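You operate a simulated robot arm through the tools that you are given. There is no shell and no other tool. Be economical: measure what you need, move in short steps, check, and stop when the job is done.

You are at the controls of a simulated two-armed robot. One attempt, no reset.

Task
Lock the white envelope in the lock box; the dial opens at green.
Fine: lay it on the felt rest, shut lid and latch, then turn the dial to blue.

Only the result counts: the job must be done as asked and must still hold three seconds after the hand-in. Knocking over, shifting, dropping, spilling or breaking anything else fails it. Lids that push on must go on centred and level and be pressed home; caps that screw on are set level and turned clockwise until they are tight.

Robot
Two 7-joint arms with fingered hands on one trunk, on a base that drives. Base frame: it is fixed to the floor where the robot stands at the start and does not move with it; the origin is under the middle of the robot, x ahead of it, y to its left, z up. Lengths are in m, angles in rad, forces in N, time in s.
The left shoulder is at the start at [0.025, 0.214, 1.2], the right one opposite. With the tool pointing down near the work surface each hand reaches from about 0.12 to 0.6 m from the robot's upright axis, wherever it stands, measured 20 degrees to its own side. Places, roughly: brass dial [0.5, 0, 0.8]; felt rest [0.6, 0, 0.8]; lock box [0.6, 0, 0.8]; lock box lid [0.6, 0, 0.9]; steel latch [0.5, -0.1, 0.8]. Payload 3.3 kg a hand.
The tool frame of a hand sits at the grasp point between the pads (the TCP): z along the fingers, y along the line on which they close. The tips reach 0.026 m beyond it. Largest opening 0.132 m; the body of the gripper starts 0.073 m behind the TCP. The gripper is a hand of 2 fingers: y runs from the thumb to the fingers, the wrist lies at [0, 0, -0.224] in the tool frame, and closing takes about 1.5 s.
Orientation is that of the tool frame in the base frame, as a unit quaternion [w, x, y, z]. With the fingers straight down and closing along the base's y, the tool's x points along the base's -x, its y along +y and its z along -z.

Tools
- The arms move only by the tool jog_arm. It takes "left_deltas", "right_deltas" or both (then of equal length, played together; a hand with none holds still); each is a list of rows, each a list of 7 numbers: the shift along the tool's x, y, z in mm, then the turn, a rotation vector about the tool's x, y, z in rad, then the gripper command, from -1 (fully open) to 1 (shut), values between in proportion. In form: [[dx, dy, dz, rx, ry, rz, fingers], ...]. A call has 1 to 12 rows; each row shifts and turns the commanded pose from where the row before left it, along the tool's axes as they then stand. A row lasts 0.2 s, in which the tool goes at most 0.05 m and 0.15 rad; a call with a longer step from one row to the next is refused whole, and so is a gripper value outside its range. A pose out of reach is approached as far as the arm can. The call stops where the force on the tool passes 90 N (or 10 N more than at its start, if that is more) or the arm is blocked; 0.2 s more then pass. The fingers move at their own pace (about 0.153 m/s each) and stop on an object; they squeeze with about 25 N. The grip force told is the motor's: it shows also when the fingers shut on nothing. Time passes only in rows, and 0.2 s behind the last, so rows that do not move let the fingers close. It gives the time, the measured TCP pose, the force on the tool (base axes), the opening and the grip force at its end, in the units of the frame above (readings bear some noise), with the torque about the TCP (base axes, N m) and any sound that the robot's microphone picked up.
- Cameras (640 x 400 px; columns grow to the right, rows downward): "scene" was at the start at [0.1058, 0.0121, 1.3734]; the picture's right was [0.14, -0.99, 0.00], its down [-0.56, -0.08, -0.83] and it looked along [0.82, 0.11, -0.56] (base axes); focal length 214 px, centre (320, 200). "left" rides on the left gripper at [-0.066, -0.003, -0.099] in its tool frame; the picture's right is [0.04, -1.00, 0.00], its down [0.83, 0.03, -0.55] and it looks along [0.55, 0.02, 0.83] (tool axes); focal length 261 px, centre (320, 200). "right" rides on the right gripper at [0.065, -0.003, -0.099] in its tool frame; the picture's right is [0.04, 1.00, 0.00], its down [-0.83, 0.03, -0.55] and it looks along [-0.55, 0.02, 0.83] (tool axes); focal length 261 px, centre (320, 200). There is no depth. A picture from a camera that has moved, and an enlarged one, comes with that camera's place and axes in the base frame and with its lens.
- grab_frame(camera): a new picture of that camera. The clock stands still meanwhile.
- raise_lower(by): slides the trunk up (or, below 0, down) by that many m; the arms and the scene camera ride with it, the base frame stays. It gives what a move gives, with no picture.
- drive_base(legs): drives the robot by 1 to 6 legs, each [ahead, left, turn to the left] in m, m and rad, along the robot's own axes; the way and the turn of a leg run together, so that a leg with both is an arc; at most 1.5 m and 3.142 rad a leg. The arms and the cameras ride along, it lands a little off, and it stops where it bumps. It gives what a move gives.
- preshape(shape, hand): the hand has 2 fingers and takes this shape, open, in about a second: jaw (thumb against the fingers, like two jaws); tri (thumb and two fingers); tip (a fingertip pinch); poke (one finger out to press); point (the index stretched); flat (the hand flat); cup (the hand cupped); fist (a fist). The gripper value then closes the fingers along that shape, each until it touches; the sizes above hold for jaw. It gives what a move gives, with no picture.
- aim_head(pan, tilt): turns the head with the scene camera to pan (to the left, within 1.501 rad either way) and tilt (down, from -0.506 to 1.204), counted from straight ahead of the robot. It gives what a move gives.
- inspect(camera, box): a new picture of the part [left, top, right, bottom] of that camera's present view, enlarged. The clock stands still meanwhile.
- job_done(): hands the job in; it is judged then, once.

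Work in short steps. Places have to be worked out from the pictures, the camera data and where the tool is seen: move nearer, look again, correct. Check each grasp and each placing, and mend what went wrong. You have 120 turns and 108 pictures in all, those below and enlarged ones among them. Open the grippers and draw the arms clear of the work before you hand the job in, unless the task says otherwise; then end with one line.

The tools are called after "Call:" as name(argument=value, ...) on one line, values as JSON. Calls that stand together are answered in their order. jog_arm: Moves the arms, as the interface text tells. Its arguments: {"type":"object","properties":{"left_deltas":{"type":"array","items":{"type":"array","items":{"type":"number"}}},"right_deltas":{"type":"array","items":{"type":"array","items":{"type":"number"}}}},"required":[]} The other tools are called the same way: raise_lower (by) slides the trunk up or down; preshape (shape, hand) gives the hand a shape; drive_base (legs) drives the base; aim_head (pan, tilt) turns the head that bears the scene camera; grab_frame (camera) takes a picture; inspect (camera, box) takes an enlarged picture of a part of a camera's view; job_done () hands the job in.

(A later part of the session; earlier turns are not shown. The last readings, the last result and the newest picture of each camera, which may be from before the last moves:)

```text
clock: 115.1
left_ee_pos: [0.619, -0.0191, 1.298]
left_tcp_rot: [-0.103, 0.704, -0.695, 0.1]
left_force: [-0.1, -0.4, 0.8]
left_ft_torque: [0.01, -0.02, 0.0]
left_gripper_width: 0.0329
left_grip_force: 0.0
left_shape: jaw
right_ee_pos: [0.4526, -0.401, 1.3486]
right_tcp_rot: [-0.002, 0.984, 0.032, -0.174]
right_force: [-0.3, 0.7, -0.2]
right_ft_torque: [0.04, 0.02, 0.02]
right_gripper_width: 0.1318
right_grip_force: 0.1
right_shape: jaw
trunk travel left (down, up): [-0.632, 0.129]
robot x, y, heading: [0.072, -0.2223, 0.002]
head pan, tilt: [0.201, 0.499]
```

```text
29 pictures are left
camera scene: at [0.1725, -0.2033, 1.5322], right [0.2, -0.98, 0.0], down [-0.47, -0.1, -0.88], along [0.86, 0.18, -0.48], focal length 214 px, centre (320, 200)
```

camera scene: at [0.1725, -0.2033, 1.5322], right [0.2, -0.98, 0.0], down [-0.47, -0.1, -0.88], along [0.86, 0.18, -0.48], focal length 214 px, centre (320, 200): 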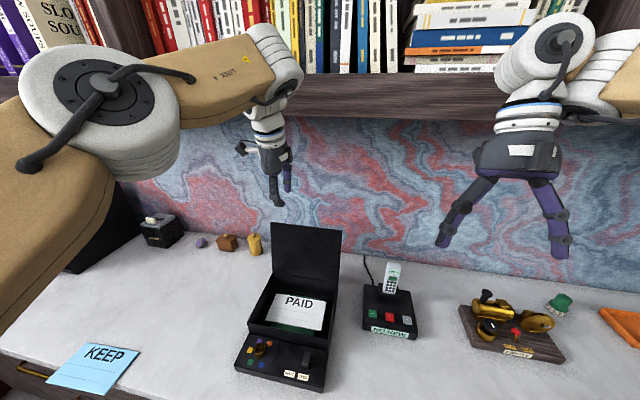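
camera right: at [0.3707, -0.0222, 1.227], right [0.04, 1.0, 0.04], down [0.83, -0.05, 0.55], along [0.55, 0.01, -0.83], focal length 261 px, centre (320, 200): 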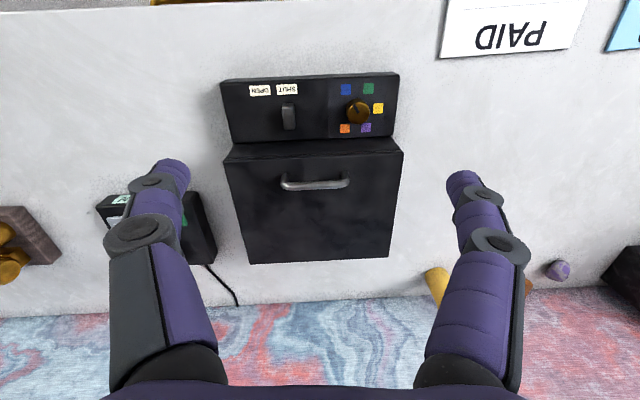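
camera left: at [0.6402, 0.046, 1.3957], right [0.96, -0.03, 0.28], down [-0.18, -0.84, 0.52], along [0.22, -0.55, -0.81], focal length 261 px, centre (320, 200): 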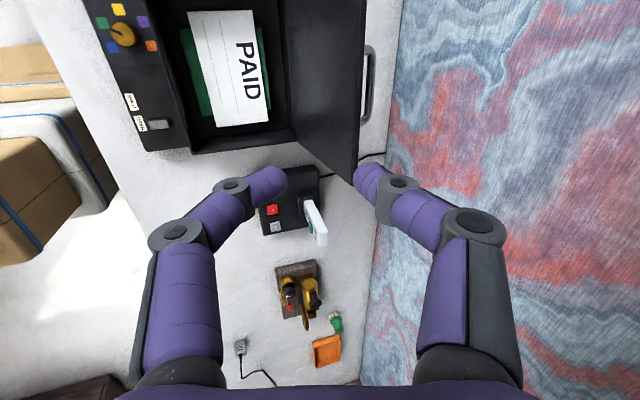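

Nothing was disturbed. I lower the hand by 0.14 m before going forward again, below the shelf.

Call:
jog_arm(left_deltas=[[0, 7.7, 25, 0, 0, 0, 0.5], [0, 7.7, 25, 0, 0, 0, 0.5], [0, 7.7, 25, 0, 0, 0, 0.5], [0, 7.7, 25, 0, 0, 0, 0.5], [0, 7.7, 25, 0, 0, 0, 0.5], [0, 0, 0, 0, 0, 0, 0.5]])

Call:
drive_base(legs=[[0.07, 0, 0]])

Call:
grab_frame(camera="left")

```text
clock: 116.5
left_ee_pos: [0.6172, -0.0196, 1.1698]
left_tcp_rot: [-0.102, 0.704, -0.696, 0.1]
left_force: [-0.4, 0.2, -0.3]
left_ft_torque: [0.03, -0.01, -0.01]
left_gripper_width: 0.0329
left_grip_force: 0.0
left_shape: jaw
right_ee_pos: [0.4522, -0.4011, 1.3502]
right_tcp_rot: [-0.001, 0.984, 0.032, -0.173]
right_force: [-0.8, 0.7, 1.2]
right_ft_torque: [-0.01, 0.0, -0.02]
right_gripper_width: 0.1318
right_grip_force: 0.0
right_shape: jaw
trunk travel left (down, up): [-0.632, 0.129]
robot x, y, heading: [0.0712, -0.2213, 0.004]
head pan, tilt: [0.201, 0.499]
```

```text
clock: 117.5
left_ee_pos: [0.6895, -0.02, 1.1675]
left_tcp_rot: [-0.102, 0.705, -0.695, 0.099]
left_force: [-0.1, -0.1, 0.1]
left_ft_torque: [0.0, 0.02, 0.03]
left_gripper_width: 0.0331
left_grip_force: 0.1
left_shape: jaw
right_ee_pos: [0.5229, -0.402, 1.3485]
right_tcp_rot: [-0.002, 0.984, 0.032, -0.175]
right_force: [0.7, 0.8, -0.4]
right_ft_torque: [0.02, 0.04, 0.03]
right_gripper_width: 0.1318
right_grip_force: 0.0
right_shape: jaw
trunk travel left (down, up): [-0.632, 0.129]
robot x, y, heading: [0.1443, -0.2205, 0.005]
head pan, tilt: [0.201, 0.499]
```

```text
28 pictures are left
camera left: at [0.6632, 0.0467, 1.2641], right [0.96, -0.03, 0.28], down [-0.18, -0.84, 0.52], along [0.22, -0.55, -0.81], focal length 261 px, centre (320, 200)
```

left: 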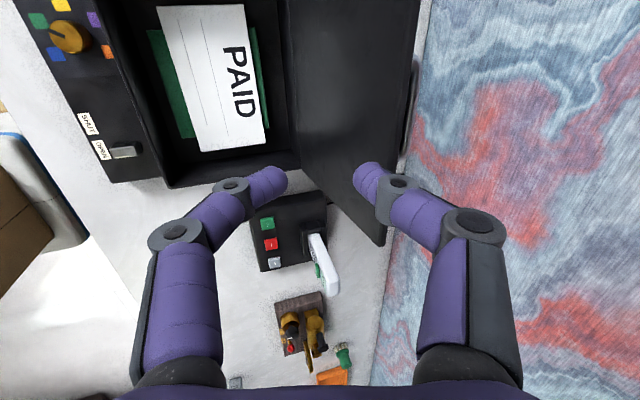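

The lid leans back ~109°, its edge near [0.82, 1.06]. I'll straddle its free edge left of the handle: drive left 0.09 m, ahead slightly, then move above the edge with wide fingers.

Call:
drive_base(legs=[[0, 0.09, -0.004], [0.012, 0, 0]])

Call:
jog_arm(left_deltas=[[0, -16, 5, 0.06, 0, 0, -0.2], [0, -16, 6, 0.06, 0, 0, -0.2], [0, -15, 7, 0.06, 0, 0, -0.2], [0, -14, 8, 0.06, 0, 0, -0.2], [0, -11, 9, 0.02, 0, 0, -0.2], [0, 0, 0, 0, 0, 0, -0.2]])

Call:
grab_frame(camera="left")

Call:
grab_frame(camera="scene")

```text
clock: 119.2
left_ee_pos: [0.694, 0.0649, 1.1708]
left_tcp_rot: [0.104, -0.698, 0.701, -0.101]
left_force: [-0.1, 0.5, 0.1]
left_ft_torque: [0.0, 0.0, -0.02]
left_gripper_width: 0.033
left_grip_force: 0.0
left_shape: jaw
right_ee_pos: [0.5279, -0.3136, 1.3498]
right_tcp_rot: [-0.001, 0.985, 0.032, -0.172]
right_force: [0.6, -0.4, 0.1]
right_ft_torque: [-0.04, 0.06, 0.01]
right_gripper_width: 0.1318
right_grip_force: 0.0
right_shape: jaw
trunk travel left (down, up): [-0.632, 0.129]
robot x, y, heading: [0.1536, -0.1348, -0.001]
head pan, tilt: [0.201, 0.499]
stopped in leg 2: the robot was blocked; the commanded pose is now the measured one
```

```text
clock: 120.5
left_ee_pos: [0.7779, 0.0645, 1.166]
left_tcp_rot: [0.192, -0.68, 0.681, -0.19]
left_force: [-1.0, 0.4, 0.1]
left_ft_torque: [-0.03, 0.0, 0.02]
left_gripper_width: 0.0789
left_grip_force: 0.0
left_shape: jaw
right_ee_pos: [0.5314, -0.3133, 1.3496]
right_tcp_rot: [-0.002, 0.984, 0.031, -0.174]
right_force: [0.1, 0.0, 0.0]
right_ft_torque: [-0.04, -0.01, 0.02]
right_gripper_width: 0.132
right_grip_force: 0.1
right_shape: jaw
trunk travel left (down, up): [-0.632, 0.129]
robot x, y, heading: [0.1513, -0.1354, -0.005]
head pan, tilt: [0.201, 0.499]
```

```text
27 pictures are left
camera left: at [0.7292, 0.131, 1.2509], right [0.85, -0.04, 0.52], down [-0.32, -0.83, 0.45], along [0.41, -0.55, -0.72], focal length 261 px, centre (320, 200)
```

left: 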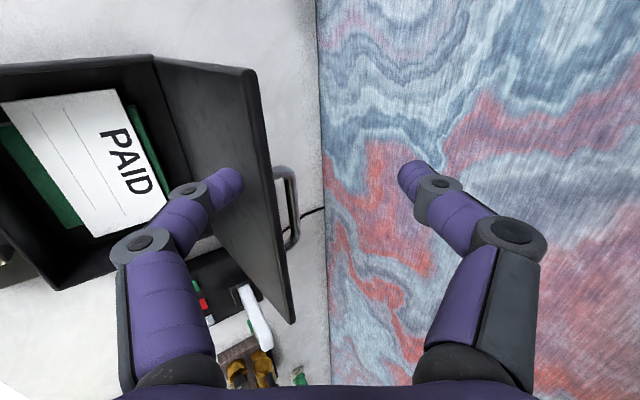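

```text
26 pictures are left
camera scene: at [0.253, -0.1142, 1.5323], right [0.2, -0.98, 0.0], down [-0.47, -0.09, -0.88], along [0.86, 0.17, -0.48], focal length 214 px, centre (320, 200)
```

scene: 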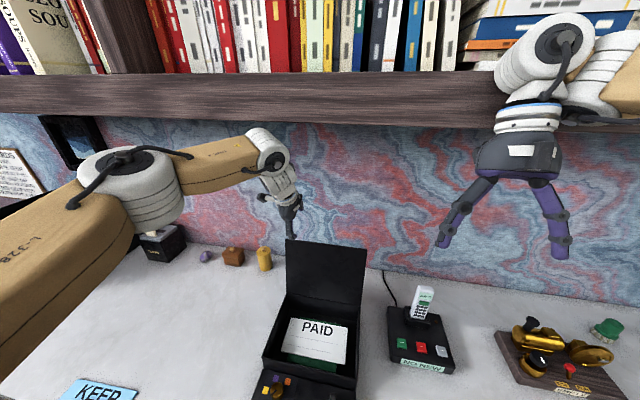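

The lid edge is at about [0.784, z 1.075], between the fingers. I shift so the back finger will hook ~25 mm behind the edge, then descend along the finger axis.

Call:
jog_arm(left_deltas=[[-4, 21, 0, 0, 0, 0, -0.2], [-4, 21, 0, 0, 0, 0, -0.2], [0, 20, 0, 0, 0, 0, -0.2], [0, 0, 20, 0, 0, 0, -0.2], [0, 0, 20, 0, 0, 0, -0.2], [0, 0, 10, 0, 0, 0, -0.2], [0, 0, 0, 0, 0, 0, -0.2]])

Call:
grab_frame(camera="left")

```text
clock: 122.2
left_ee_pos: [0.7522, 0.0747, 1.0888]
left_tcp_rot: [0.192, -0.68, 0.681, -0.19]
left_force: [0.1, -0.5, -1.0]
left_ft_torque: [-0.01, -0.01, -0.01]
left_gripper_width: 0.0788
left_grip_force: 0.1
left_shape: jaw
right_ee_pos: [0.5316, -0.3136, 1.3503]
right_tcp_rot: [-0.002, 0.984, 0.032, -0.173]
right_force: [-0.7, 0.1, -0.2]
right_ft_torque: [-0.01, -0.01, 0.0]
right_gripper_width: 0.1317
right_grip_force: 0.0
right_shape: jaw
trunk travel left (down, up): [-0.632, 0.129]
robot x, y, heading: [0.1555, -0.1303, -0.0]
head pan, tilt: [0.201, 0.499]
```

```text
25 pictures are left
camera left: at [0.7025, 0.1399, 1.175], right [0.85, -0.04, 0.52], down [-0.32, -0.83, 0.45], along [0.41, -0.55, -0.73], focal length 261 px, centre (320, 200)
```

left: 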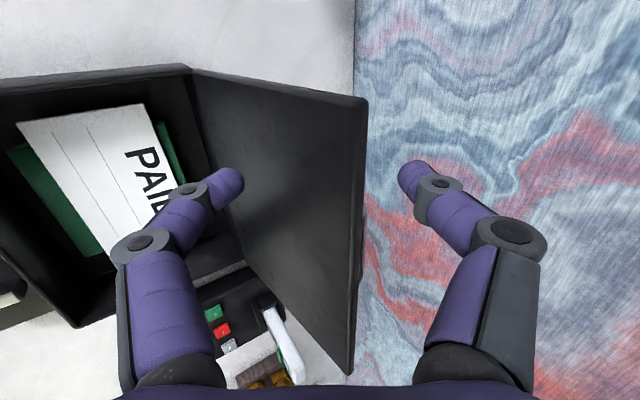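

The edge lies just before the back finger. I go 32 mm further down along the axis and then pull toward the robot.

Call:
jog_arm(left_deltas=[[0, 0, 16, 0, 0, 0, -0.2], [0, 0, 16, 0, 0, 0, -0.2], [0, 0, 0, 0, 0, 0, -0.2]])

Call:
grab_frame(camera="left")

```text
clock: 123.0
left_ee_pos: [0.7689, 0.0731, 1.0619]
left_tcp_rot: [0.193, -0.68, 0.681, -0.19]
left_force: [0.4, -0.6, -0.5]
left_ft_torque: [0.01, 0.0, 0.0]
left_gripper_width: 0.0786
left_grip_force: 0.0
left_shape: jaw
right_ee_pos: [0.5313, -0.3141, 1.3509]
right_tcp_rot: [-0.001, 0.984, 0.031, -0.174]
right_force: [-0.1, 0.4, 0.1]
right_ft_torque: [0.02, 0.02, -0.01]
right_gripper_width: 0.1318
right_grip_force: 0.0
right_shape: jaw
trunk travel left (down, up): [-0.632, 0.129]
robot x, y, heading: [0.1515, -0.1334, -0.005]
head pan, tilt: [0.201, 0.499]
```

```text
24 pictures are left
camera left: at [0.7198, 0.1392, 1.148], right [0.85, -0.04, 0.52], down [-0.32, -0.83, 0.45], along [0.41, -0.55, -0.73], focal length 261 px, centre (320, 200)
```

left: 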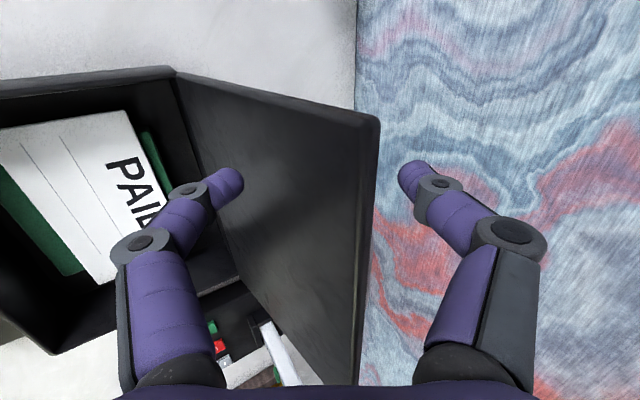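

The back finger is hooked behind the lid. I narrow the fingers around the edge and pull it along its arc toward closing.

Call:
jog_arm(left_deltas=[[0, 0, 0, 0, 0, 0, 0.3], [0, 0, 0, 0, 0, 0, 0.3], [0, 18, -14.6, 0, 0, 0, 0.3], [0, 20.5, -12.5, 0, 0, 0, 0.3], [0, 22, -9.9, 0, 0, 0, 0.3], [0, 20.5, -6.7, 0, 0, 0, 0.3], [0, 21.6, -5, 0, 0, 0, 0.3]])

Call:
grab_frame(camera="left")

Call:
grab_frame(camera="scene")

```text
clock: 124.5
left_ee_pos: [0.6537, 0.0734, 1.0513]
left_tcp_rot: [0.191, -0.68, 0.681, -0.19]
left_force: [-1.3, 0.2, -1.4]
left_ft_torque: [0.04, 0.02, 0.04]
left_gripper_width: 0.0485
left_grip_force: 0.0
left_shape: jaw
right_ee_pos: [0.5313, -0.3114, 1.3491]
right_tcp_rot: [-0.002, 0.984, 0.031, -0.173]
right_force: [-0.1, 0.4, -0.9]
right_ft_torque: [-0.01, 0.02, -0.01]
right_gripper_width: 0.132
right_grip_force: 0.0
right_shape: jaw
trunk travel left (down, up): [-0.632, 0.129]
robot x, y, heading: [0.1523, -0.1322, -0.002]
head pan, tilt: [0.201, 0.499]
```

```text
23 pictures are left
camera left: at [0.604, 0.1403, 1.1373], right [0.85, -0.04, 0.52], down [-0.32, -0.83, 0.45], along [0.41, -0.55, -0.73], focal length 261 px, centre (320, 200)
```

left: 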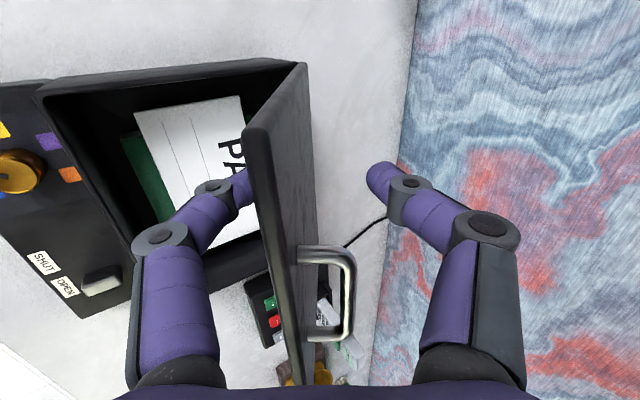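

```text
22 pictures are left
camera scene: at [0.2523, -0.1141, 1.5323], right [0.2, -0.98, 0.0], down [-0.47, -0.09, -0.88], along [0.86, 0.17, -0.48], focal length 214 px, centre (320, 200)
```

scene: 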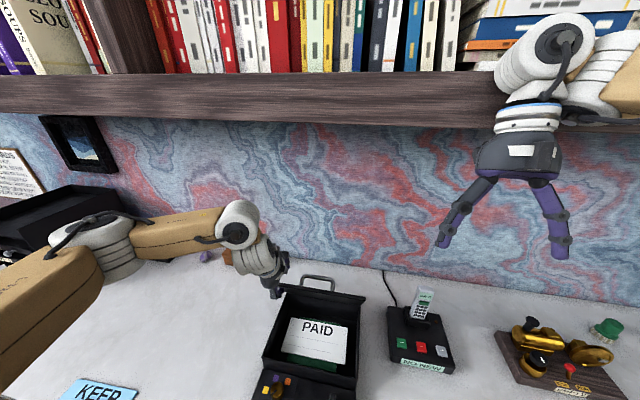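

The lid now rests on the front finger from below. I rotate the hand with the lid about its hinge to lower it.

Call:
jog_arm(left_deltas=[[0, 19, -1.6, 0.09, 0, 0, 0.3], [0, 19, -1.6, 0.09, 0, 0, 0.3], [0, 19, -1.6, 0.09, 0, 0, 0.3], [0, 19, -1.6, 0.09, 0, 0, 0.3], [0, 0, 0, 0, 0, 0, 0.3]])

Call:
grab_frame(camera="left")

```text
clock: 125.8
left_ee_pos: [0.5921, 0.0729, 1.0091]
left_tcp_rot: [0.312, -0.635, 0.636, -0.308]
left_force: [-1.0, -0.7, 0.0]
left_ft_torque: [-0.03, 0.05, 0.01]
left_gripper_width: 0.0486
left_grip_force: 0.0
left_shape: jaw
right_ee_pos: [0.5323, -0.3131, 1.3493]
right_tcp_rot: [-0.002, 0.984, 0.03, -0.174]
right_force: [-0.4, -0.4, 0.3]
right_ft_torque: [0.0, -0.03, 0.02]
right_gripper_width: 0.1319
right_grip_force: 0.1
right_shape: jaw
trunk travel left (down, up): [-0.632, 0.129]
robot x, y, heading: [0.1493, -0.1338, -0.001]
head pan, tilt: [0.201, 0.499]
```

```text
21 pictures are left
camera left: at [0.5163, 0.1396, 1.0715], right [0.61, -0.04, 0.79], down [-0.46, -0.83, 0.31], along [0.64, -0.55, -0.53], focal length 261 px, centre (320, 200)
```

left: 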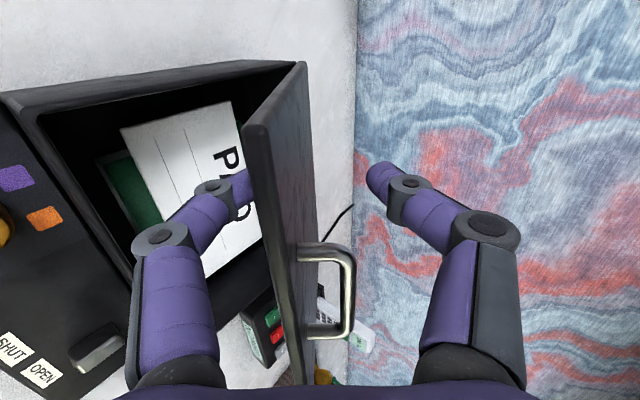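

Works well. I keep lowering the lid about the hinge, 5 more rows.

Call:
jog_arm(left_deltas=[[0, 19, -1.6, 0.09, 0, 0, 0.3], [0, 19, -1.6, 0.09, 0, 0, 0.3], [0, 19, -1.6, 0.09, 0, 0, 0.3], [0, 19, -1.6, 0.09, 0, 0, 0.3], [0, 17, -1.5, 0.08, 0, 0, 0.3], [0, 0, 0, 0, 0, 0, 0.3]])

Call:
grab_frame(camera="left")

Call:
grab_frame(camera="scene")

```text
clock: 127.2
left_ee_pos: [0.5423, 0.0736, 0.9318]
left_tcp_rot: [0.442, -0.551, 0.553, -0.441]
left_force: [1.3, 0.2, -0.4]
left_ft_torque: [0.0, -0.04, 0.03]
left_gripper_width: 0.0488
left_grip_force: 0.1
left_shape: jaw
right_ee_pos: [0.5334, -0.313, 1.3492]
right_tcp_rot: [-0.001, 0.984, 0.031, -0.173]
right_force: [0.4, 0.3, 1.0]
right_ft_torque: [0.01, 0.0, 0.0]
right_gripper_width: 0.1319
right_grip_force: 0.2
right_shape: jaw
trunk travel left (down, up): [-0.632, 0.129]
robot x, y, heading: [0.152, -0.1312, -0.004]
head pan, tilt: [0.201, 0.499]
```

```text
20 pictures are left
camera left: at [0.4459, 0.1401, 0.9556], right [0.22, -0.04, 0.97], down [-0.55, -0.83, 0.09], along [0.81, -0.55, -0.21], focal length 261 px, centre (320, 200)
```

left: 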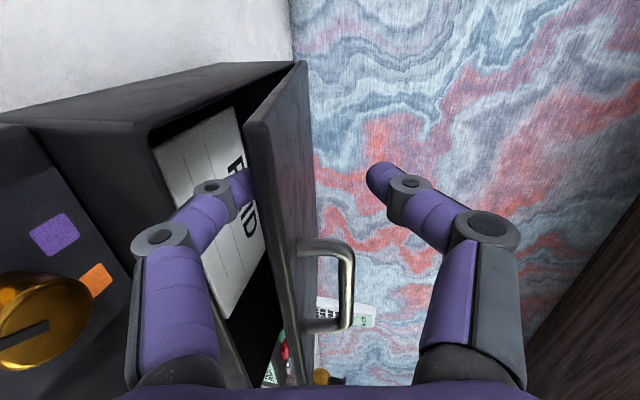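

```text
19 pictures are left
camera scene: at [0.2533, -0.1143, 1.5323], right [0.2, -0.98, 0.0], down [-0.47, -0.09, -0.88], along [0.86, 0.17, -0.48], focal length 214 px, centre (320, 200)
```

scene: 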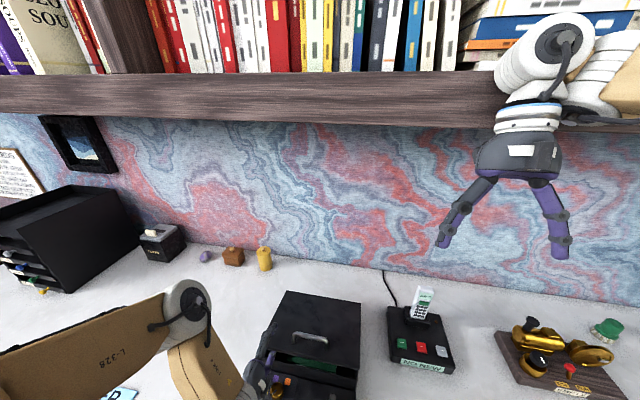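

Lid is now nearly down on the finger. Lower the finger another ~20 mm toward the wall rim.

Call:
jog_arm(left_deltas=[[0, 4.9, 1, 0, 0, 0, 0.3], [0, 4.9, 1, 0, 0, 0, 0.3], [0, 4.9, 1, 0, 0, 0, 0.3], [0, 4.9, 1, 0, 0, 0, 0.3], [0, 0, 0, 0, 0, 0, 0.3]])

Call:
grab_frame(camera="left")

```text
clock: 128.3
left_ee_pos: [0.5412, 0.0739, 0.9106]
left_tcp_rot: [0.442, -0.551, 0.553, -0.441]
left_force: [-5.8, 1.0, 7.0]
left_ft_torque: [0.03, 0.36, 0.01]
left_gripper_width: 0.0432
left_grip_force: 0.1
left_shape: jaw
right_ee_pos: [0.5316, -0.3136, 1.3499]
right_tcp_rot: [-0.003, 0.984, 0.032, -0.173]
right_force: [0.0, 0.5, -0.5]
right_ft_torque: [-0.01, 0.0, 0.03]
right_gripper_width: 0.132
right_grip_force: 0.1
right_shape: jaw
trunk travel left (down, up): [-0.632, 0.129]
robot x, y, heading: [0.1496, -0.138, -0.003]
head pan, tilt: [0.201, 0.499]
```

```text
18 pictures are left
camera left: at [0.4451, 0.1401, 0.9352], right [0.22, -0.04, 0.97], down [-0.55, -0.83, 0.09], along [0.81, -0.55, -0.21], focal length 261 px, centre (320, 200)
```

left: 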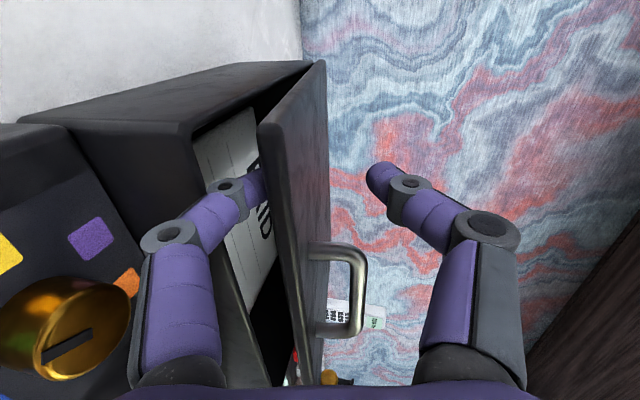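

The finger touches the rim. I unload by 2 mm and withdraw toward the robot; the lid drops the last bit.

Call:
jog_arm(left_deltas=[[0, -2, 0, 0, 0, 0, 0.3], [0, 3, -15, 0, 0, 0, 0.3], [0, 3, -20, 0, 0, 0, 0.3], [0, 0, -25, 0, 0, 0, 0.3], [0, -10, -25, 0, 0, 0, 0.3], [0, -20, -10, 0, 0, 0, 0.3]])

Call:
aim_head(pan=0.2, tilt=0.85)

Call:
grab_frame(camera="scene")

Call:
grab_frame(camera="left")

```text
clock: 129.8
left_ee_pos: [0.5107, 0.0612, 0.9301]
left_tcp_rot: [0.441, -0.552, 0.554, -0.44]
left_force: [0.2, 0.0, 0.8]
left_ft_torque: [0.01, 0.0, -0.03]
left_gripper_width: 0.0468
left_grip_force: 0.1
left_shape: jaw
left hand out of reach, approached as far as the arm can: row 4, 5, 6
right_ee_pos: [0.5321, -0.3138, 1.3492]
right_tcp_rot: [-0.002, 0.984, 0.031, -0.173]
right_force: [-0.5, -0.9, 0.3]
right_ft_torque: [-0.05, 0.01, 0.0]
right_gripper_width: 0.1319
right_grip_force: 0.1
right_shape: jaw
trunk travel left (down, up): [-0.632, 0.129]
robot x, y, heading: [0.1531, -0.1345, 0.002]
head pan, tilt: [0.201, 0.499]
```

```text
clock: 130.6
left_ee_pos: [0.5107, 0.0609, 0.9285]
left_tcp_rot: [0.442, -0.552, 0.554, -0.44]
left_force: [0.5, -0.8, 0.3]
left_ft_torque: [0.03, -0.01, 0.03]
left_gripper_width: 0.0466
left_grip_force: 0.1
left_shape: jaw
right_ee_pos: [0.5331, -0.313, 1.349]
right_tcp_rot: [-0.001, 0.984, 0.032, -0.173]
right_force: [0.4, 0.2, 0.5]
right_ft_torque: [0.04, 0.01, 0.02]
right_gripper_width: 0.1318
right_grip_force: 0.2
right_shape: jaw
trunk travel left (down, up): [-0.632, 0.129]
robot x, y, heading: [0.1535, -0.1315, 0.002]
head pan, tilt: [0.201, 0.85]
```

```text
17 pictures are left
camera scene: at [0.2404, -0.1169, 1.5024], right [0.2, -0.98, 0.0], down [-0.74, -0.15, -0.66], along [0.65, 0.13, -0.75], focal length 214 px, centre (320, 200)
```

scene: 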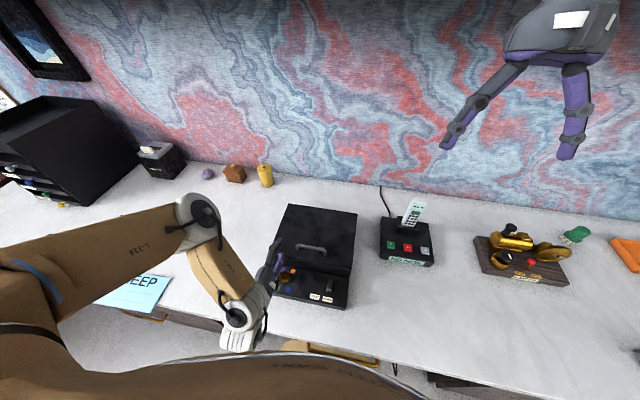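

```text
16 pictures are left
camera left: at [0.4145, 0.1273, 0.9541], right [0.22, -0.04, 0.97], down [-0.55, -0.83, 0.09], along [0.81, -0.55, -0.21], focal length 261 px, centre (320, 200)
```

left: 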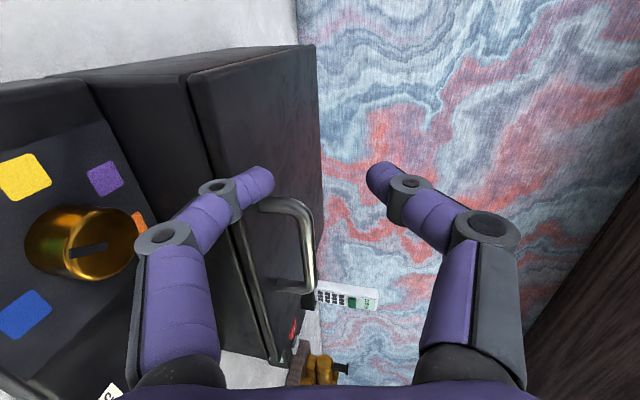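

The lid is shut. I raise the hand and swing the fingers back to pointing down, then drive to the spot used for the latch.

Call:
jog_arm(left_deltas=[[0, -20, 0, -0.1, 0, 0, 0.3], [0, -22, -4, -0.13, 0, 0, 0.2], [0, -22, -6, -0.13, 0, 0, 0], [0, 0, 0, -0.14, 0, 0, 0], [0, 0, 0, -0.14, 0, 0, 0], [0, 0, 0, -0.14, 0, 0, 0], [0, 0, 0, -0.14, 0, 0, 0], [0, 0, 0, -0.14, 0, 0, 0], [0, 0, 0, -0.14, 0, 0, 0], [0, 0, 0, -0.145, 0, 0, 0]])

Call:
drive_base(legs=[[-0.055, -0.09, 0]])

```text
clock: 132.8
left_ee_pos: [0.5246, 0.0401, 0.9829]
left_tcp_rot: [0.058, -0.698, 0.71, -0.065]
left_force: [0.1, -0.2, 0.3]
left_ft_torque: [0.02, 0.01, 0.0]
left_gripper_width: 0.0657
left_grip_force: 0.1
left_shape: jaw
left hand out of reach, approached as far as the arm can: row 5, 6, 10
right_ee_pos: [0.5321, -0.3136, 1.3498]
right_tcp_rot: [-0.002, 0.984, 0.031, -0.174]
right_force: [-0.6, 0.2, 0.1]
right_ft_torque: [0.0, -0.02, -0.01]
right_gripper_width: 0.1318
right_grip_force: 0.0
right_shape: jaw
trunk travel left (down, up): [-0.632, 0.129]
robot x, y, heading: [0.1519, -0.1302, -0.003]
head pan, tilt: [0.201, 0.85]
```

```text
clock: 133.9
left_ee_pos: [0.4674, -0.0508, 0.9826]
left_tcp_rot: [0.06, -0.696, 0.712, -0.066]
left_force: [-1.4, -0.1, -0.6]
left_ft_torque: [0.04, 0.0, -0.01]
left_gripper_width: 0.0656
left_grip_force: 0.0
left_shape: jaw
right_ee_pos: [0.4734, -0.4047, 1.35]
right_tcp_rot: [-0.002, 0.985, 0.029, -0.172]
right_force: [0.3, -1.4, -0.3]
right_ft_torque: [0.05, -0.03, -0.03]
right_gripper_width: 0.132
right_grip_force: 0.2
right_shape: jaw
trunk travel left (down, up): [-0.632, 0.129]
robot x, y, heading: [0.0937, -0.2232, -0.0]
head pan, tilt: [0.201, 0.85]
```

Level the tool and yaw it back by +90°.

Call:
jog_arm(left_deltas=[[0, 0, 0, -0.085, 0, 0, 0], [0, 0, 0, -0.092, 0, 0, 0], [0, 0, 0, 0, 0, 0.15, 0], [0, 0, 0, 0, 0, 0.15, 0], [0, 0, 0, 0, 0, 0.15, 0], [0, 0, 0, 0, 0, 0.15, 0], [0, 0, 0, 0, 0, 0.15, 0], [0, 0, 0, 0, 0, 0.15, 0], [0, 0, 0, 0, 0, 0.15, 0], [0, 0, 0, 0, 0, 0.15, 0], [0, 0, 0, 0, 0, 0.15, 0], [0, 0, 0, 0, 0, 0.15, 0]])

```text
clock: 135.8
left_ee_pos: [0.4764, 0.0098, 0.9016]
left_tcp_rot: [0.012, -0.354, 0.933, 0.059]
left_force: [-0.9, 0.2, -0.4]
left_ft_torque: [0.01, 0.02, -0.05]
left_gripper_width: 0.0657
left_grip_force: 0.0
left_shape: jaw
left hand out of reach, approached as far as the arm can: row 1, 2, 6, 7, 8, 9
right_ee_pos: [0.475, -0.4025, 1.3495]
right_tcp_rot: [-0.002, 0.984, 0.031, -0.174]
right_force: [0.0, -0.2, -0.4]
right_ft_torque: [0.01, 0.01, -0.02]
right_gripper_width: 0.1318
right_grip_force: 0.0
right_shape: jaw
trunk travel left (down, up): [-0.632, 0.129]
robot x, y, heading: [0.0986, -0.2244, -0.007]
head pan, tilt: [0.201, 0.85]
stopped in row 9 (left hand): the arm was blocked; the commanded pose is now the measured one
```

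The arm drifted and was blocked; I look before continuing.

Call:
grab_frame(camera="scene")

Call:
jog_arm(left_deltas=[[0, 0, -20, 0, 0, 0, 0], [0, 0, -20, 0, 0, 0, 0], [0, 0, -20, 0, 0, 0, 0], [0, 0, -20, 0, 0, 0, 0]])

```text
15 pictures are left
camera scene: at [0.1835, -0.2065, 1.5023], right [0.19, -0.98, 0.0], down [-0.74, -0.15, -0.66], along [0.65, 0.13, -0.75], focal length 214 px, centre (320, 200)
```

scene: 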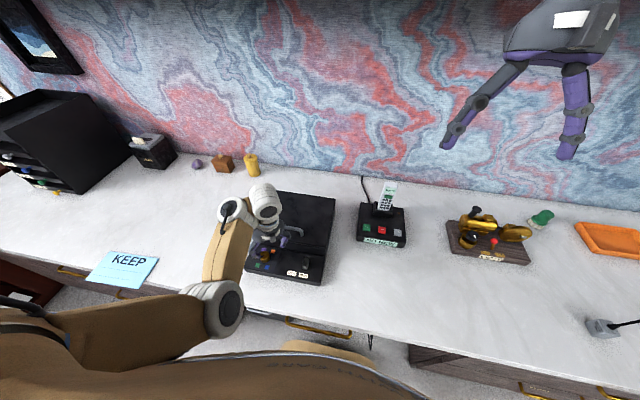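

```text
clock: 136.8
left_ee_pos: [0.509, -0.012, 0.9268]
left_tcp_rot: [0.012, -0.354, 0.933, 0.059]
left_force: [0.2, 0.6, 0.4]
left_ft_torque: [0.02, 0.01, 0.05]
left_gripper_width: 0.0656
left_grip_force: 0.2
left_shape: jaw
left hand out of reach, approached as far as the arm can: row 1, 2, 3, 4
right_ee_pos: [0.4749, -0.403, 1.3498]
right_tcp_rot: [-0.003, 0.984, 0.029, -0.174]
right_force: [0.3, 0.1, -0.5]
right_ft_torque: [-0.02, -0.02, 0.02]
right_gripper_width: 0.1318
right_grip_force: 0.0
right_shape: jaw
trunk travel left (down, up): [-0.632, 0.129]
robot x, y, heading: [0.0933, -0.2254, -0.002]
head pan, tilt: [0.201, 0.85]
```

The elbow has dropped low. I back the base 0.1 m and extend the arm forward and up, which should free the wrist.

Call:
drive_base(legs=[[-0.1, 0, 0]])

Call:
jog_arm(left_deltas=[[-11, -10, -12, 0, 0, 0, 0], [-11, -10, -12, 0, 0, 0, 0], [-11, -10, -12, 0, 0, 0, 0], [-11, -10, -12, 0, 0, 0, 0], [-11, -10, -12, 0, 0, 0, 0], [-11, -10, -12, 0, 0, 0, 0], [0, 0, 0, 0, 0, 0, 0]])

Call:
jog_arm(left_deltas=[[0, 0, 0, 0, 0, 0.12, 0], [0, 0, 0, 0, 0, 0.12, 0], [0, 0, 0, 0, 0, 0.12, 0], [0, 0, 0, 0, 0, 0.12, 0], [0, 0, 0, 0, 0, 0.12, 0], [0, 0, 0, 0, 0, 0.12, 0], [0, 0, 0, 0, 0, 0, 0]])

Call:
grab_frame(camera="scene")

```text
clock: 137.9
left_ee_pos: [0.408, -0.0105, 0.9268]
left_tcp_rot: [0.013, -0.355, 0.933, 0.058]
left_force: [-0.5, 0.0, 0.7]
left_ft_torque: [-0.01, -0.02, -0.03]
left_gripper_width: 0.0655
left_grip_force: 0.0
left_shape: jaw
right_ee_pos: [0.3739, -0.4033, 1.35]
right_tcp_rot: [-0.001, 0.984, 0.031, -0.173]
right_force: [0.3, 0.3, -0.2]
right_ft_torque: [-0.01, -0.04, -0.01]
right_gripper_width: 0.1322
right_grip_force: 0.0
right_shape: jaw
trunk travel left (down, up): [-0.632, 0.129]
robot x, y, heading: [-0.0011, -0.2236, -0.01]
head pan, tilt: [0.201, 0.85]
```

```text
clock: 139.5
left_ee_pos: [0.4986, -0.0213, 0.9958]
left_tcp_rot: [0.011, -0.355, 0.933, 0.06]
left_force: [0.2, 0.1, -0.5]
left_ft_torque: [0.02, 0.02, 0.0]
left_gripper_width: 0.0657
left_grip_force: 0.1
left_shape: jaw
right_ee_pos: [0.3727, -0.4023, 1.3493]
right_tcp_rot: [-0.002, 0.984, 0.031, -0.174]
right_force: [0.5, -0.4, 0.8]
right_ft_torque: [0.0, -0.03, -0.01]
right_gripper_width: 0.1317
right_grip_force: 0.0
right_shape: jaw
trunk travel left (down, up): [-0.632, 0.129]
robot x, y, heading: [-0.0059, -0.2205, -0.003]
head pan, tilt: [0.201, 0.85]
```

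```text
clock: 141.1
left_ee_pos: [0.4887, -0.0198, 0.9946]
left_tcp_rot: [-0.009, -0.01, 0.998, 0.059]
left_force: [-0.2, 0.4, 0.6]
left_ft_torque: [-0.02, 0.01, -0.01]
left_gripper_width: 0.0659
left_grip_force: 0.1
left_shape: jaw
left hand out of reach, approached as far as the arm can: row 5, 6
right_ee_pos: [0.3758, -0.4019, 1.3499]
right_tcp_rot: [-0.002, 0.984, 0.031, -0.173]
right_force: [0.3, -0.3, -0.3]
right_ft_torque: [0.01, -0.01, -0.03]
right_gripper_width: 0.1319
right_grip_force: 0.1
right_shape: jaw
trunk travel left (down, up): [-0.632, 0.129]
robot x, y, heading: [-0.0038, -0.2205, -0.003]
head pan, tilt: [0.201, 0.85]
```

```text
14 pictures are left
camera scene: at [0.0832, -0.2053, 1.5023], right [0.2, -0.98, 0.0], down [-0.74, -0.15, -0.66], along [0.65, 0.13, -0.75], focal length 214 px, centre (320, 200)
```

scene: 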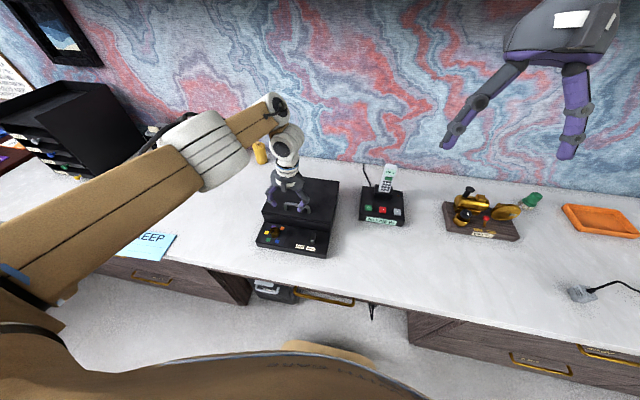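

Posture is good again. I drive slightly ahead-right, then level the tool and move over the latch.

Call:
drive_base(legs=[[0.04, -0.05, 0]])

Call:
jog_arm(left_deltas=[[10, -7, 0, 0.06, 0, 0, 0], [10, -7, 0, 0.058, 0, 0, 0], [10, -7, 10, 0, 0, 0, 0], [10, -7, 20, 0, 0, 0, 0], [0, 0, 20, 0, 0, 0, 0], [0, 0, 20, 0, 0, 0, 0], [0, 0, 0, 0, 0, 0, 0]])

Call:
grab_frame(camera="left")

```text
clock: 142.1
left_ee_pos: [0.5285, -0.0708, 0.9943]
left_tcp_rot: [-0.008, -0.011, 0.998, 0.059]
left_force: [-0.1, 0.6, 0.1]
left_ft_torque: [0.01, 0.02, -0.01]
left_gripper_width: 0.0656
left_grip_force: 0.0
left_shape: jaw
right_ee_pos: [0.4166, -0.4549, 1.3477]
right_tcp_rot: [-0.003, 0.984, 0.031, -0.173]
right_force: [-0.3, -0.4, -0.3]
right_ft_torque: [0.04, 0.03, 0.02]
right_gripper_width: 0.1319
right_grip_force: 0.0
right_shape: jaw
trunk travel left (down, up): [-0.632, 0.129]
robot x, y, heading: [0.0315, -0.2677, -0.002]
head pan, tilt: [0.201, 0.85]
```

```text
clock: 143.7
left_ee_pos: [0.5099, -0.0884, 0.9246]
left_tcp_rot: [-0.01, -0.011, 0.999, 0.03]
left_force: [-0.3, -0.1, 0.0]
left_ft_torque: [-0.05, 0.02, 0.01]
left_gripper_width: 0.0655
left_grip_force: 0.1
left_shape: jaw
left hand out of reach, approached as far as the arm can: row 1, 2, 3
right_ee_pos: [0.4144, -0.4522, 1.3498]
right_tcp_rot: [-0.001, 0.984, 0.03, -0.174]
right_force: [0.3, 0.3, -0.5]
right_ft_torque: [0.0, -0.03, 0.03]
right_gripper_width: 0.132
right_grip_force: 0.1
right_shape: jaw
trunk travel left (down, up): [-0.632, 0.129]
robot x, y, heading: [0.0374, -0.2686, -0.006]
head pan, tilt: [0.201, 0.85]
```

```text
13 pictures are left
camera left: at [0.5785, -0.094, 1.0218], right [-0.02, -1.0, -0.06], down [-0.82, -0.02, 0.57], along [-0.57, 0.06, -0.82], focal length 261 px, centre (320, 200)
```

left: 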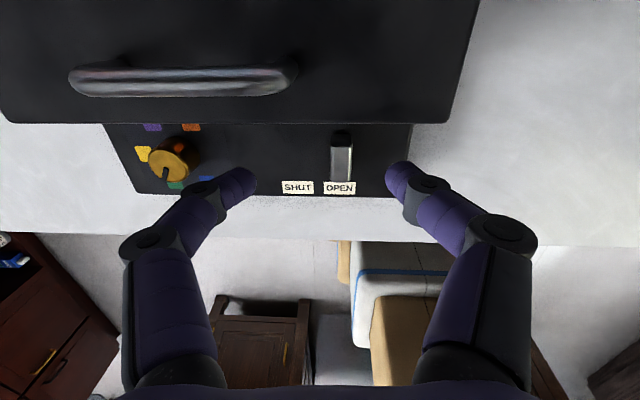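

Latch seen at [0.489, -0.099]. I align and descend.

Call:
jog_arm(left_deltas=[[10, -6, 0, 0.03, 0, 0, 0], [11, -6, 5, 0.03, 0, 0, 0], [0, 0, 15, 0, 0, 0, 0], [0, 0, 15, 0, 0, 0, 0], [0, 0, 0, 0, 0, 0, 0]])

Call:
grab_frame(camera="left")

```text
clock: 144.9
left_ee_pos: [0.4892, -0.0994, 0.889]
left_tcp_rot: [-0.011, -0.011, 1.0, -0.001]
left_force: [-0.2, 0.4, 0.0]
left_ft_torque: [0.02, -0.03, 0.01]
left_gripper_width: 0.0656
left_grip_force: 0.0
left_shape: jaw
right_ee_pos: [0.4145, -0.4521, 1.3501]
right_tcp_rot: [-0.001, 0.984, 0.031, -0.174]
right_force: [-0.5, 0.6, -1.3]
right_ft_torque: [-0.01, 0.02, -0.02]
right_gripper_width: 0.132
right_grip_force: 0.1
right_shape: jaw
trunk travel left (down, up): [-0.632, 0.129]
robot x, y, heading: [0.0364, -0.2702, -0.005]
head pan, tilt: [0.201, 0.85]
```

```text
12 pictures are left
camera left: at [0.5567, -0.0999, 0.9871], right [-0.02, -1.0, 0.0], down [-0.82, 0.02, 0.57], along [-0.57, 0.01, -0.82], focal length 261 px, centre (320, 200)
```

left: 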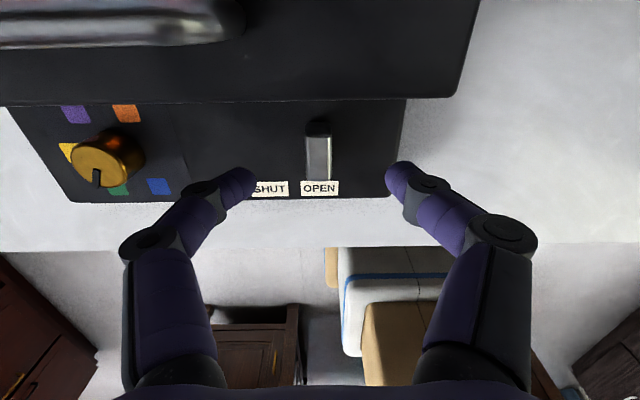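

Aligned. Descend, grip and slide left to SHUT (42 mm).

Call:
jog_arm(left_deltas=[[0, 0, 20, 0, 0, 0, 0], [0, 0, 20, 0, 0, 0, 0], [0, 0, 0, 0, 0, 0, 1], [0, 0, 0, 0, 0, 0, 1], [0, 0, 0, 0, 0, 0, 1], [0, 0, 0, 0, 0, 0, 1]])

Call:
jog_arm(left_deltas=[[0, 8, 0, 0, 0, 0, 1], [0, 8, 0, 0, 0, 0, 1], [0, 8, 0, 0, 0, 0, 1], [0, 8, 0, 0, 0, 0, 1], [0, 6, 0, 0, 0, 0, 1], [0, 3, 0, 0, 0, 0, 1], [0, 0, 0, 0, 0, 0, 1]])

Call:
jog_arm(left_deltas=[[0, 2, 0, 0, 0, 0, 1], [0, 0, 0, 0, 0, 0, 1]])

Call:
jog_arm(left_deltas=[[0, 0, 0, 0, 0, 0, 0.3], [0, 0, 0, 0, 0, 0, 0.3], [0, 0, -25, 0, 0, 0, 0.2], [0, 0, -25, 0, 0, 0, 0], [0, 0, -20, 0, 0, 0, 0]])

Call:
grab_frame(camera="left")

```text
clock: 146.3
left_ee_pos: [0.4892, -0.1011, 0.8494]
left_tcp_rot: [-0.01, -0.011, 1.0, -0.001]
left_force: [0.3, -1.7, -4.0]
left_ft_torque: [0.01, -0.02, -0.04]
left_gripper_width: 0.0121
left_grip_force: 25.1
left_shape: jaw
right_ee_pos: [0.4138, -0.4524, 1.3495]
right_tcp_rot: [-0.003, 0.984, 0.03, -0.174]
right_force: [-0.4, -0.1, 0.6]
right_ft_torque: [0.0, 0.0, -0.02]
right_gripper_width: 0.1318
right_grip_force: 0.0
right_shape: jaw
trunk travel left (down, up): [-0.632, 0.129]
robot x, y, heading: [0.032, -0.2643, 0.001]
head pan, tilt: [0.201, 0.85]
```

```text
clock: 147.9
left_ee_pos: [0.4881, -0.06, 0.8507]
left_tcp_rot: [-0.01, -0.011, 1.0, 0.0]
left_force: [2.6, -2.2, 0.7]
left_ft_torque: [-0.04, -0.05, -0.04]
left_gripper_width: 0.0121
left_grip_force: 25.7
left_shape: jaw
right_ee_pos: [0.4157, -0.4528, 1.3487]
right_tcp_rot: [-0.001, 0.984, 0.031, -0.174]
right_force: [-0.7, 0.0, 1.1]
right_ft_torque: [0.01, 0.02, 0.0]
right_gripper_width: 0.1318
right_grip_force: 0.2
right_shape: jaw
trunk travel left (down, up): [-0.632, 0.129]
robot x, y, heading: [0.0356, -0.2734, -0.001]
head pan, tilt: [0.201, 0.85]
```

```text
clock: 148.5
left_ee_pos: [0.4889, -0.0602, 0.8503]
left_tcp_rot: [-0.01, -0.011, 1.0, -0.001]
left_force: [2.7, -7.4, 0.6]
left_ft_torque: [-0.16, -0.06, -0.02]
left_gripper_width: 0.012
left_grip_force: 25.1
left_shape: jaw
right_ee_pos: [0.4132, -0.4533, 1.3492]
right_tcp_rot: [-0.002, 0.984, 0.029, -0.173]
right_force: [-0.5, 0.5, -0.2]
right_ft_torque: [0.02, 0.03, 0.03]
right_gripper_width: 0.132
right_grip_force: 0.1
right_shape: jaw
trunk travel left (down, up): [-0.632, 0.129]
robot x, y, heading: [0.0343, -0.2705, -0.001]
head pan, tilt: [0.201, 0.85]
```

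```text
clock: 149.7
left_ee_pos: [0.4898, -0.0565, 0.9196]
left_tcp_rot: [-0.01, -0.012, 1.0, 0.0]
left_force: [0.3, 0.2, -0.3]
left_ft_torque: [0.01, -0.01, 0.01]
left_gripper_width: 0.0657
left_grip_force: 0.0
left_shape: jaw
right_ee_pos: [0.4129, -0.4532, 1.3497]
right_tcp_rot: [-0.002, 0.984, 0.031, -0.174]
right_force: [0.2, -0.4, -0.3]
right_ft_torque: [0.0, -0.02, -0.02]
right_gripper_width: 0.1322
right_grip_force: 0.1
right_shape: jaw
trunk travel left (down, up): [-0.632, 0.129]
robot x, y, heading: [0.0366, -0.2739, -0.003]
head pan, tilt: [0.201, 0.85]
```

```text
11 pictures are left
camera left: at [0.5561, -0.0572, 1.017], right [-0.02, -1.0, 0.0], down [-0.82, 0.02, 0.57], along [-0.57, 0.01, -0.82], focal length 261 px, centre (320, 200)
```

left: 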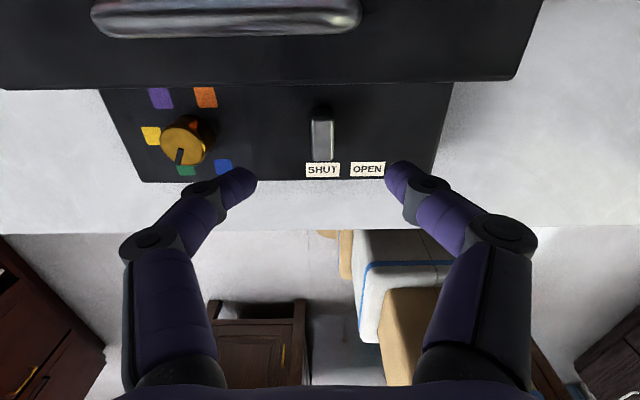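

Latch is against its SHUT stop. I drive left 0.105 m to the dial and pre-yaw +0.52.

Call:
drive_base(legs=[[0, 0.105, 0]])

Call:
jog_arm(left_deltas=[[0, 0, 0, 0, 0, 0.13, 0], [0, 0, 0, 0, 0, 0.13, 0], [0, 0, 0, 0, 0, 0.13, 0], [0, 0, 0, 0, 0, 0.13, 0], [0, 0, 0, 0, 0, 0, 0]])

Call:
inspect(camera="left", box=[180, 40, 500, 240])

```text
clock: 150.9
left_ee_pos: [0.4892, 0.0494, 0.9191]
left_tcp_rot: [-0.011, -0.011, 1.0, -0.002]
left_force: [-0.1, -0.6, 0.3]
left_ft_torque: [-0.03, -0.02, -0.01]
left_gripper_width: 0.0651
left_grip_force: 0.0
left_shape: jaw
right_ee_pos: [0.4153, -0.3438, 1.3502]
right_tcp_rot: [-0.002, 0.984, 0.03, -0.174]
right_force: [0.5, 0.1, -0.4]
right_ft_torque: [-0.01, 0.04, 0.0]
right_gripper_width: 0.1318
right_grip_force: 0.2
right_shape: jaw
trunk travel left (down, up): [-0.632, 0.129]
robot x, y, heading: [0.0341, -0.1625, 0.002]
head pan, tilt: [0.201, 0.85]
```

```text
clock: 152.1
left_ee_pos: [0.4897, 0.0499, 0.9187]
left_tcp_rot: [-0.01, 0.247, 0.969, -0.004]
left_force: [-0.1, -0.3, 0.5]
left_ft_torque: [0.02, 0.02, 0.02]
left_gripper_width: 0.0656
left_grip_force: 0.1
left_shape: jaw
right_ee_pos: [0.4153, -0.3454, 1.3494]
right_tcp_rot: [-0.002, 0.984, 0.031, -0.174]
right_force: [0.1, 0.4, 0.0]
right_ft_torque: [0.0, 0.01, 0.0]
right_gripper_width: 0.1319
right_grip_force: 0.1
right_shape: jaw
trunk travel left (down, up): [-0.632, 0.129]
robot x, y, heading: [0.0351, -0.1645, 0.001]
head pan, tilt: [0.201, 0.85]
```

```text
2.00 times, centred on (340, 140) of left
camera zoom: at [0.5477, 0.017, 1.0168], right [-0.51, -0.86, 0.01], down [-0.7, 0.43, 0.57], along [-0.49, 0.28, -0.82], focal length 521 px, centre (280, 320)
```

zoom: 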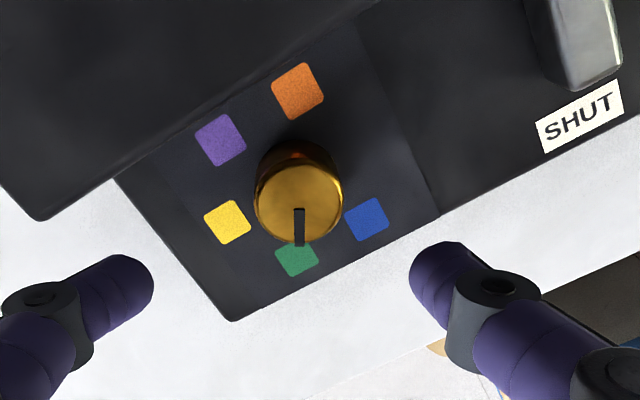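

Pointer is on green exactly. Align to [0.4825, 0.0465], descend and grip.

Call:
jog_arm(left_deltas=[[4.7, -6.4, 15, 0, 0, 0, 0], [0, 0, 20, 0, 0, 0, 0], [0, 0, 20, 0, 0, 0, 0], [0, 0, 14, 0, 0, 0, 0], [0, 0, 0, 0, 0, 0, 1], [0, 0, 0, 0, 0, 0, 1], [0, 0, 0, 0, 0, 0, 1], [0, 0, 0, 0, 0, 0, 1]])

Call:
jog_arm(left_deltas=[[0, 0, 0, 0, 0, -0.131, 1], [0, 0, 0, 0, 0, -0.131, 1], [0, 0, 0, 0, 0, -0.131, 1], [0, 0, 0, 0, 0, -0.131, 1], [0, 0, 0, 0, 0, -0.131, 1], [0, 0, 0, 0, 0, -0.131, 1], [0, 0, 0, 0, 0, -0.131, 1], [0, 0, 0, 0, 0, -0.131, 1], [0, 0, 0, 0, 0, 0, 1]])

Call:
jog_arm(left_deltas=[[0, 0, 0, 0, 0, 0, 0], [0, 0, 0, 0, 0, 0, 0], [0, 0, -25, 0, 0, 0, 0], [0, 0, -25, 0, 0, 0, 0], [0, 0, -20, 0, 0, 0, 0]])

Call:
inspect(camera="left", box=[200, 40, 440, 190])

```text
clock: 153.9
left_ee_pos: [0.4811, 0.0447, 0.8504]
left_tcp_rot: [-0.01, 0.246, 0.969, -0.003]
left_force: [2.0, -2.5, -3.2]
left_ft_torque: [-0.03, -0.05, 0.02]
left_gripper_width: 0.0272
left_grip_force: 24.5
left_shape: jaw
right_ee_pos: [0.4156, -0.3465, 1.3493]
right_tcp_rot: [-0.002, 0.984, 0.031, -0.174]
right_force: [-0.4, -0.3, -0.1]
right_ft_torque: [0.01, 0.0, -0.01]
right_gripper_width: 0.1318
right_grip_force: 0.2
right_shape: jaw
trunk travel left (down, up): [-0.632, 0.129]
robot x, y, heading: [0.0345, -0.1656, -0.004]
head pan, tilt: [0.201, 0.85]
```

```text
clock: 155.9
left_ee_pos: [0.4817, 0.0465, 0.8506]
left_tcp_rot: [-0.01, -0.273, 0.962, 0.003]
left_force: [6.5, 6.9, -2.0]
left_ft_torque: [0.05, -0.16, -0.06]
left_gripper_width: 0.0271
left_grip_force: 24.9
left_shape: jaw
right_ee_pos: [0.4158, -0.344, 1.3486]
right_tcp_rot: [-0.002, 0.984, 0.031, -0.174]
right_force: [0.0, -0.2, -0.3]
right_ft_torque: [0.01, -0.03, 0.0]
right_gripper_width: 0.1319
right_grip_force: 0.0
right_shape: jaw
trunk travel left (down, up): [-0.632, 0.129]
robot x, y, heading: [0.0376, -0.1614, -0.002]
head pan, tilt: [0.201, 0.85]
```

```text
clock: 157.1
left_ee_pos: [0.4818, 0.047, 0.9204]
left_tcp_rot: [-0.01, -0.271, 0.962, 0.003]
left_force: [0.3, 0.6, 0.6]
left_ft_torque: [-0.01, 0.04, 0.03]
left_gripper_width: 0.0657
left_grip_force: 0.1
left_shape: jaw
right_ee_pos: [0.4148, -0.3465, 1.35]
right_tcp_rot: [-0.001, 0.984, 0.031, -0.173]
right_force: [0.0, -0.5, 0.3]
right_ft_torque: [-0.01, 0.01, -0.04]
right_gripper_width: 0.132
right_grip_force: 0.0
right_shape: jaw
trunk travel left (down, up): [-0.632, 0.129]
robot x, y, heading: [0.0367, -0.1629, -0.003]
head pan, tilt: [0.201, 0.85]
```

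```text
2.67 times, centred on (320, 115) of left
camera zoom: at [0.5407, 0.079, 1.0179], right [0.49, -0.87, -0.01], down [-0.72, -0.41, 0.57], along [-0.5, -0.27, -0.82], focal length 695 px, centre (320, 427)
```

zoom: 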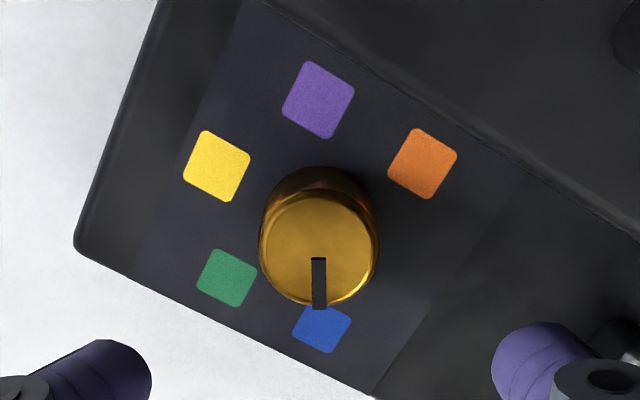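

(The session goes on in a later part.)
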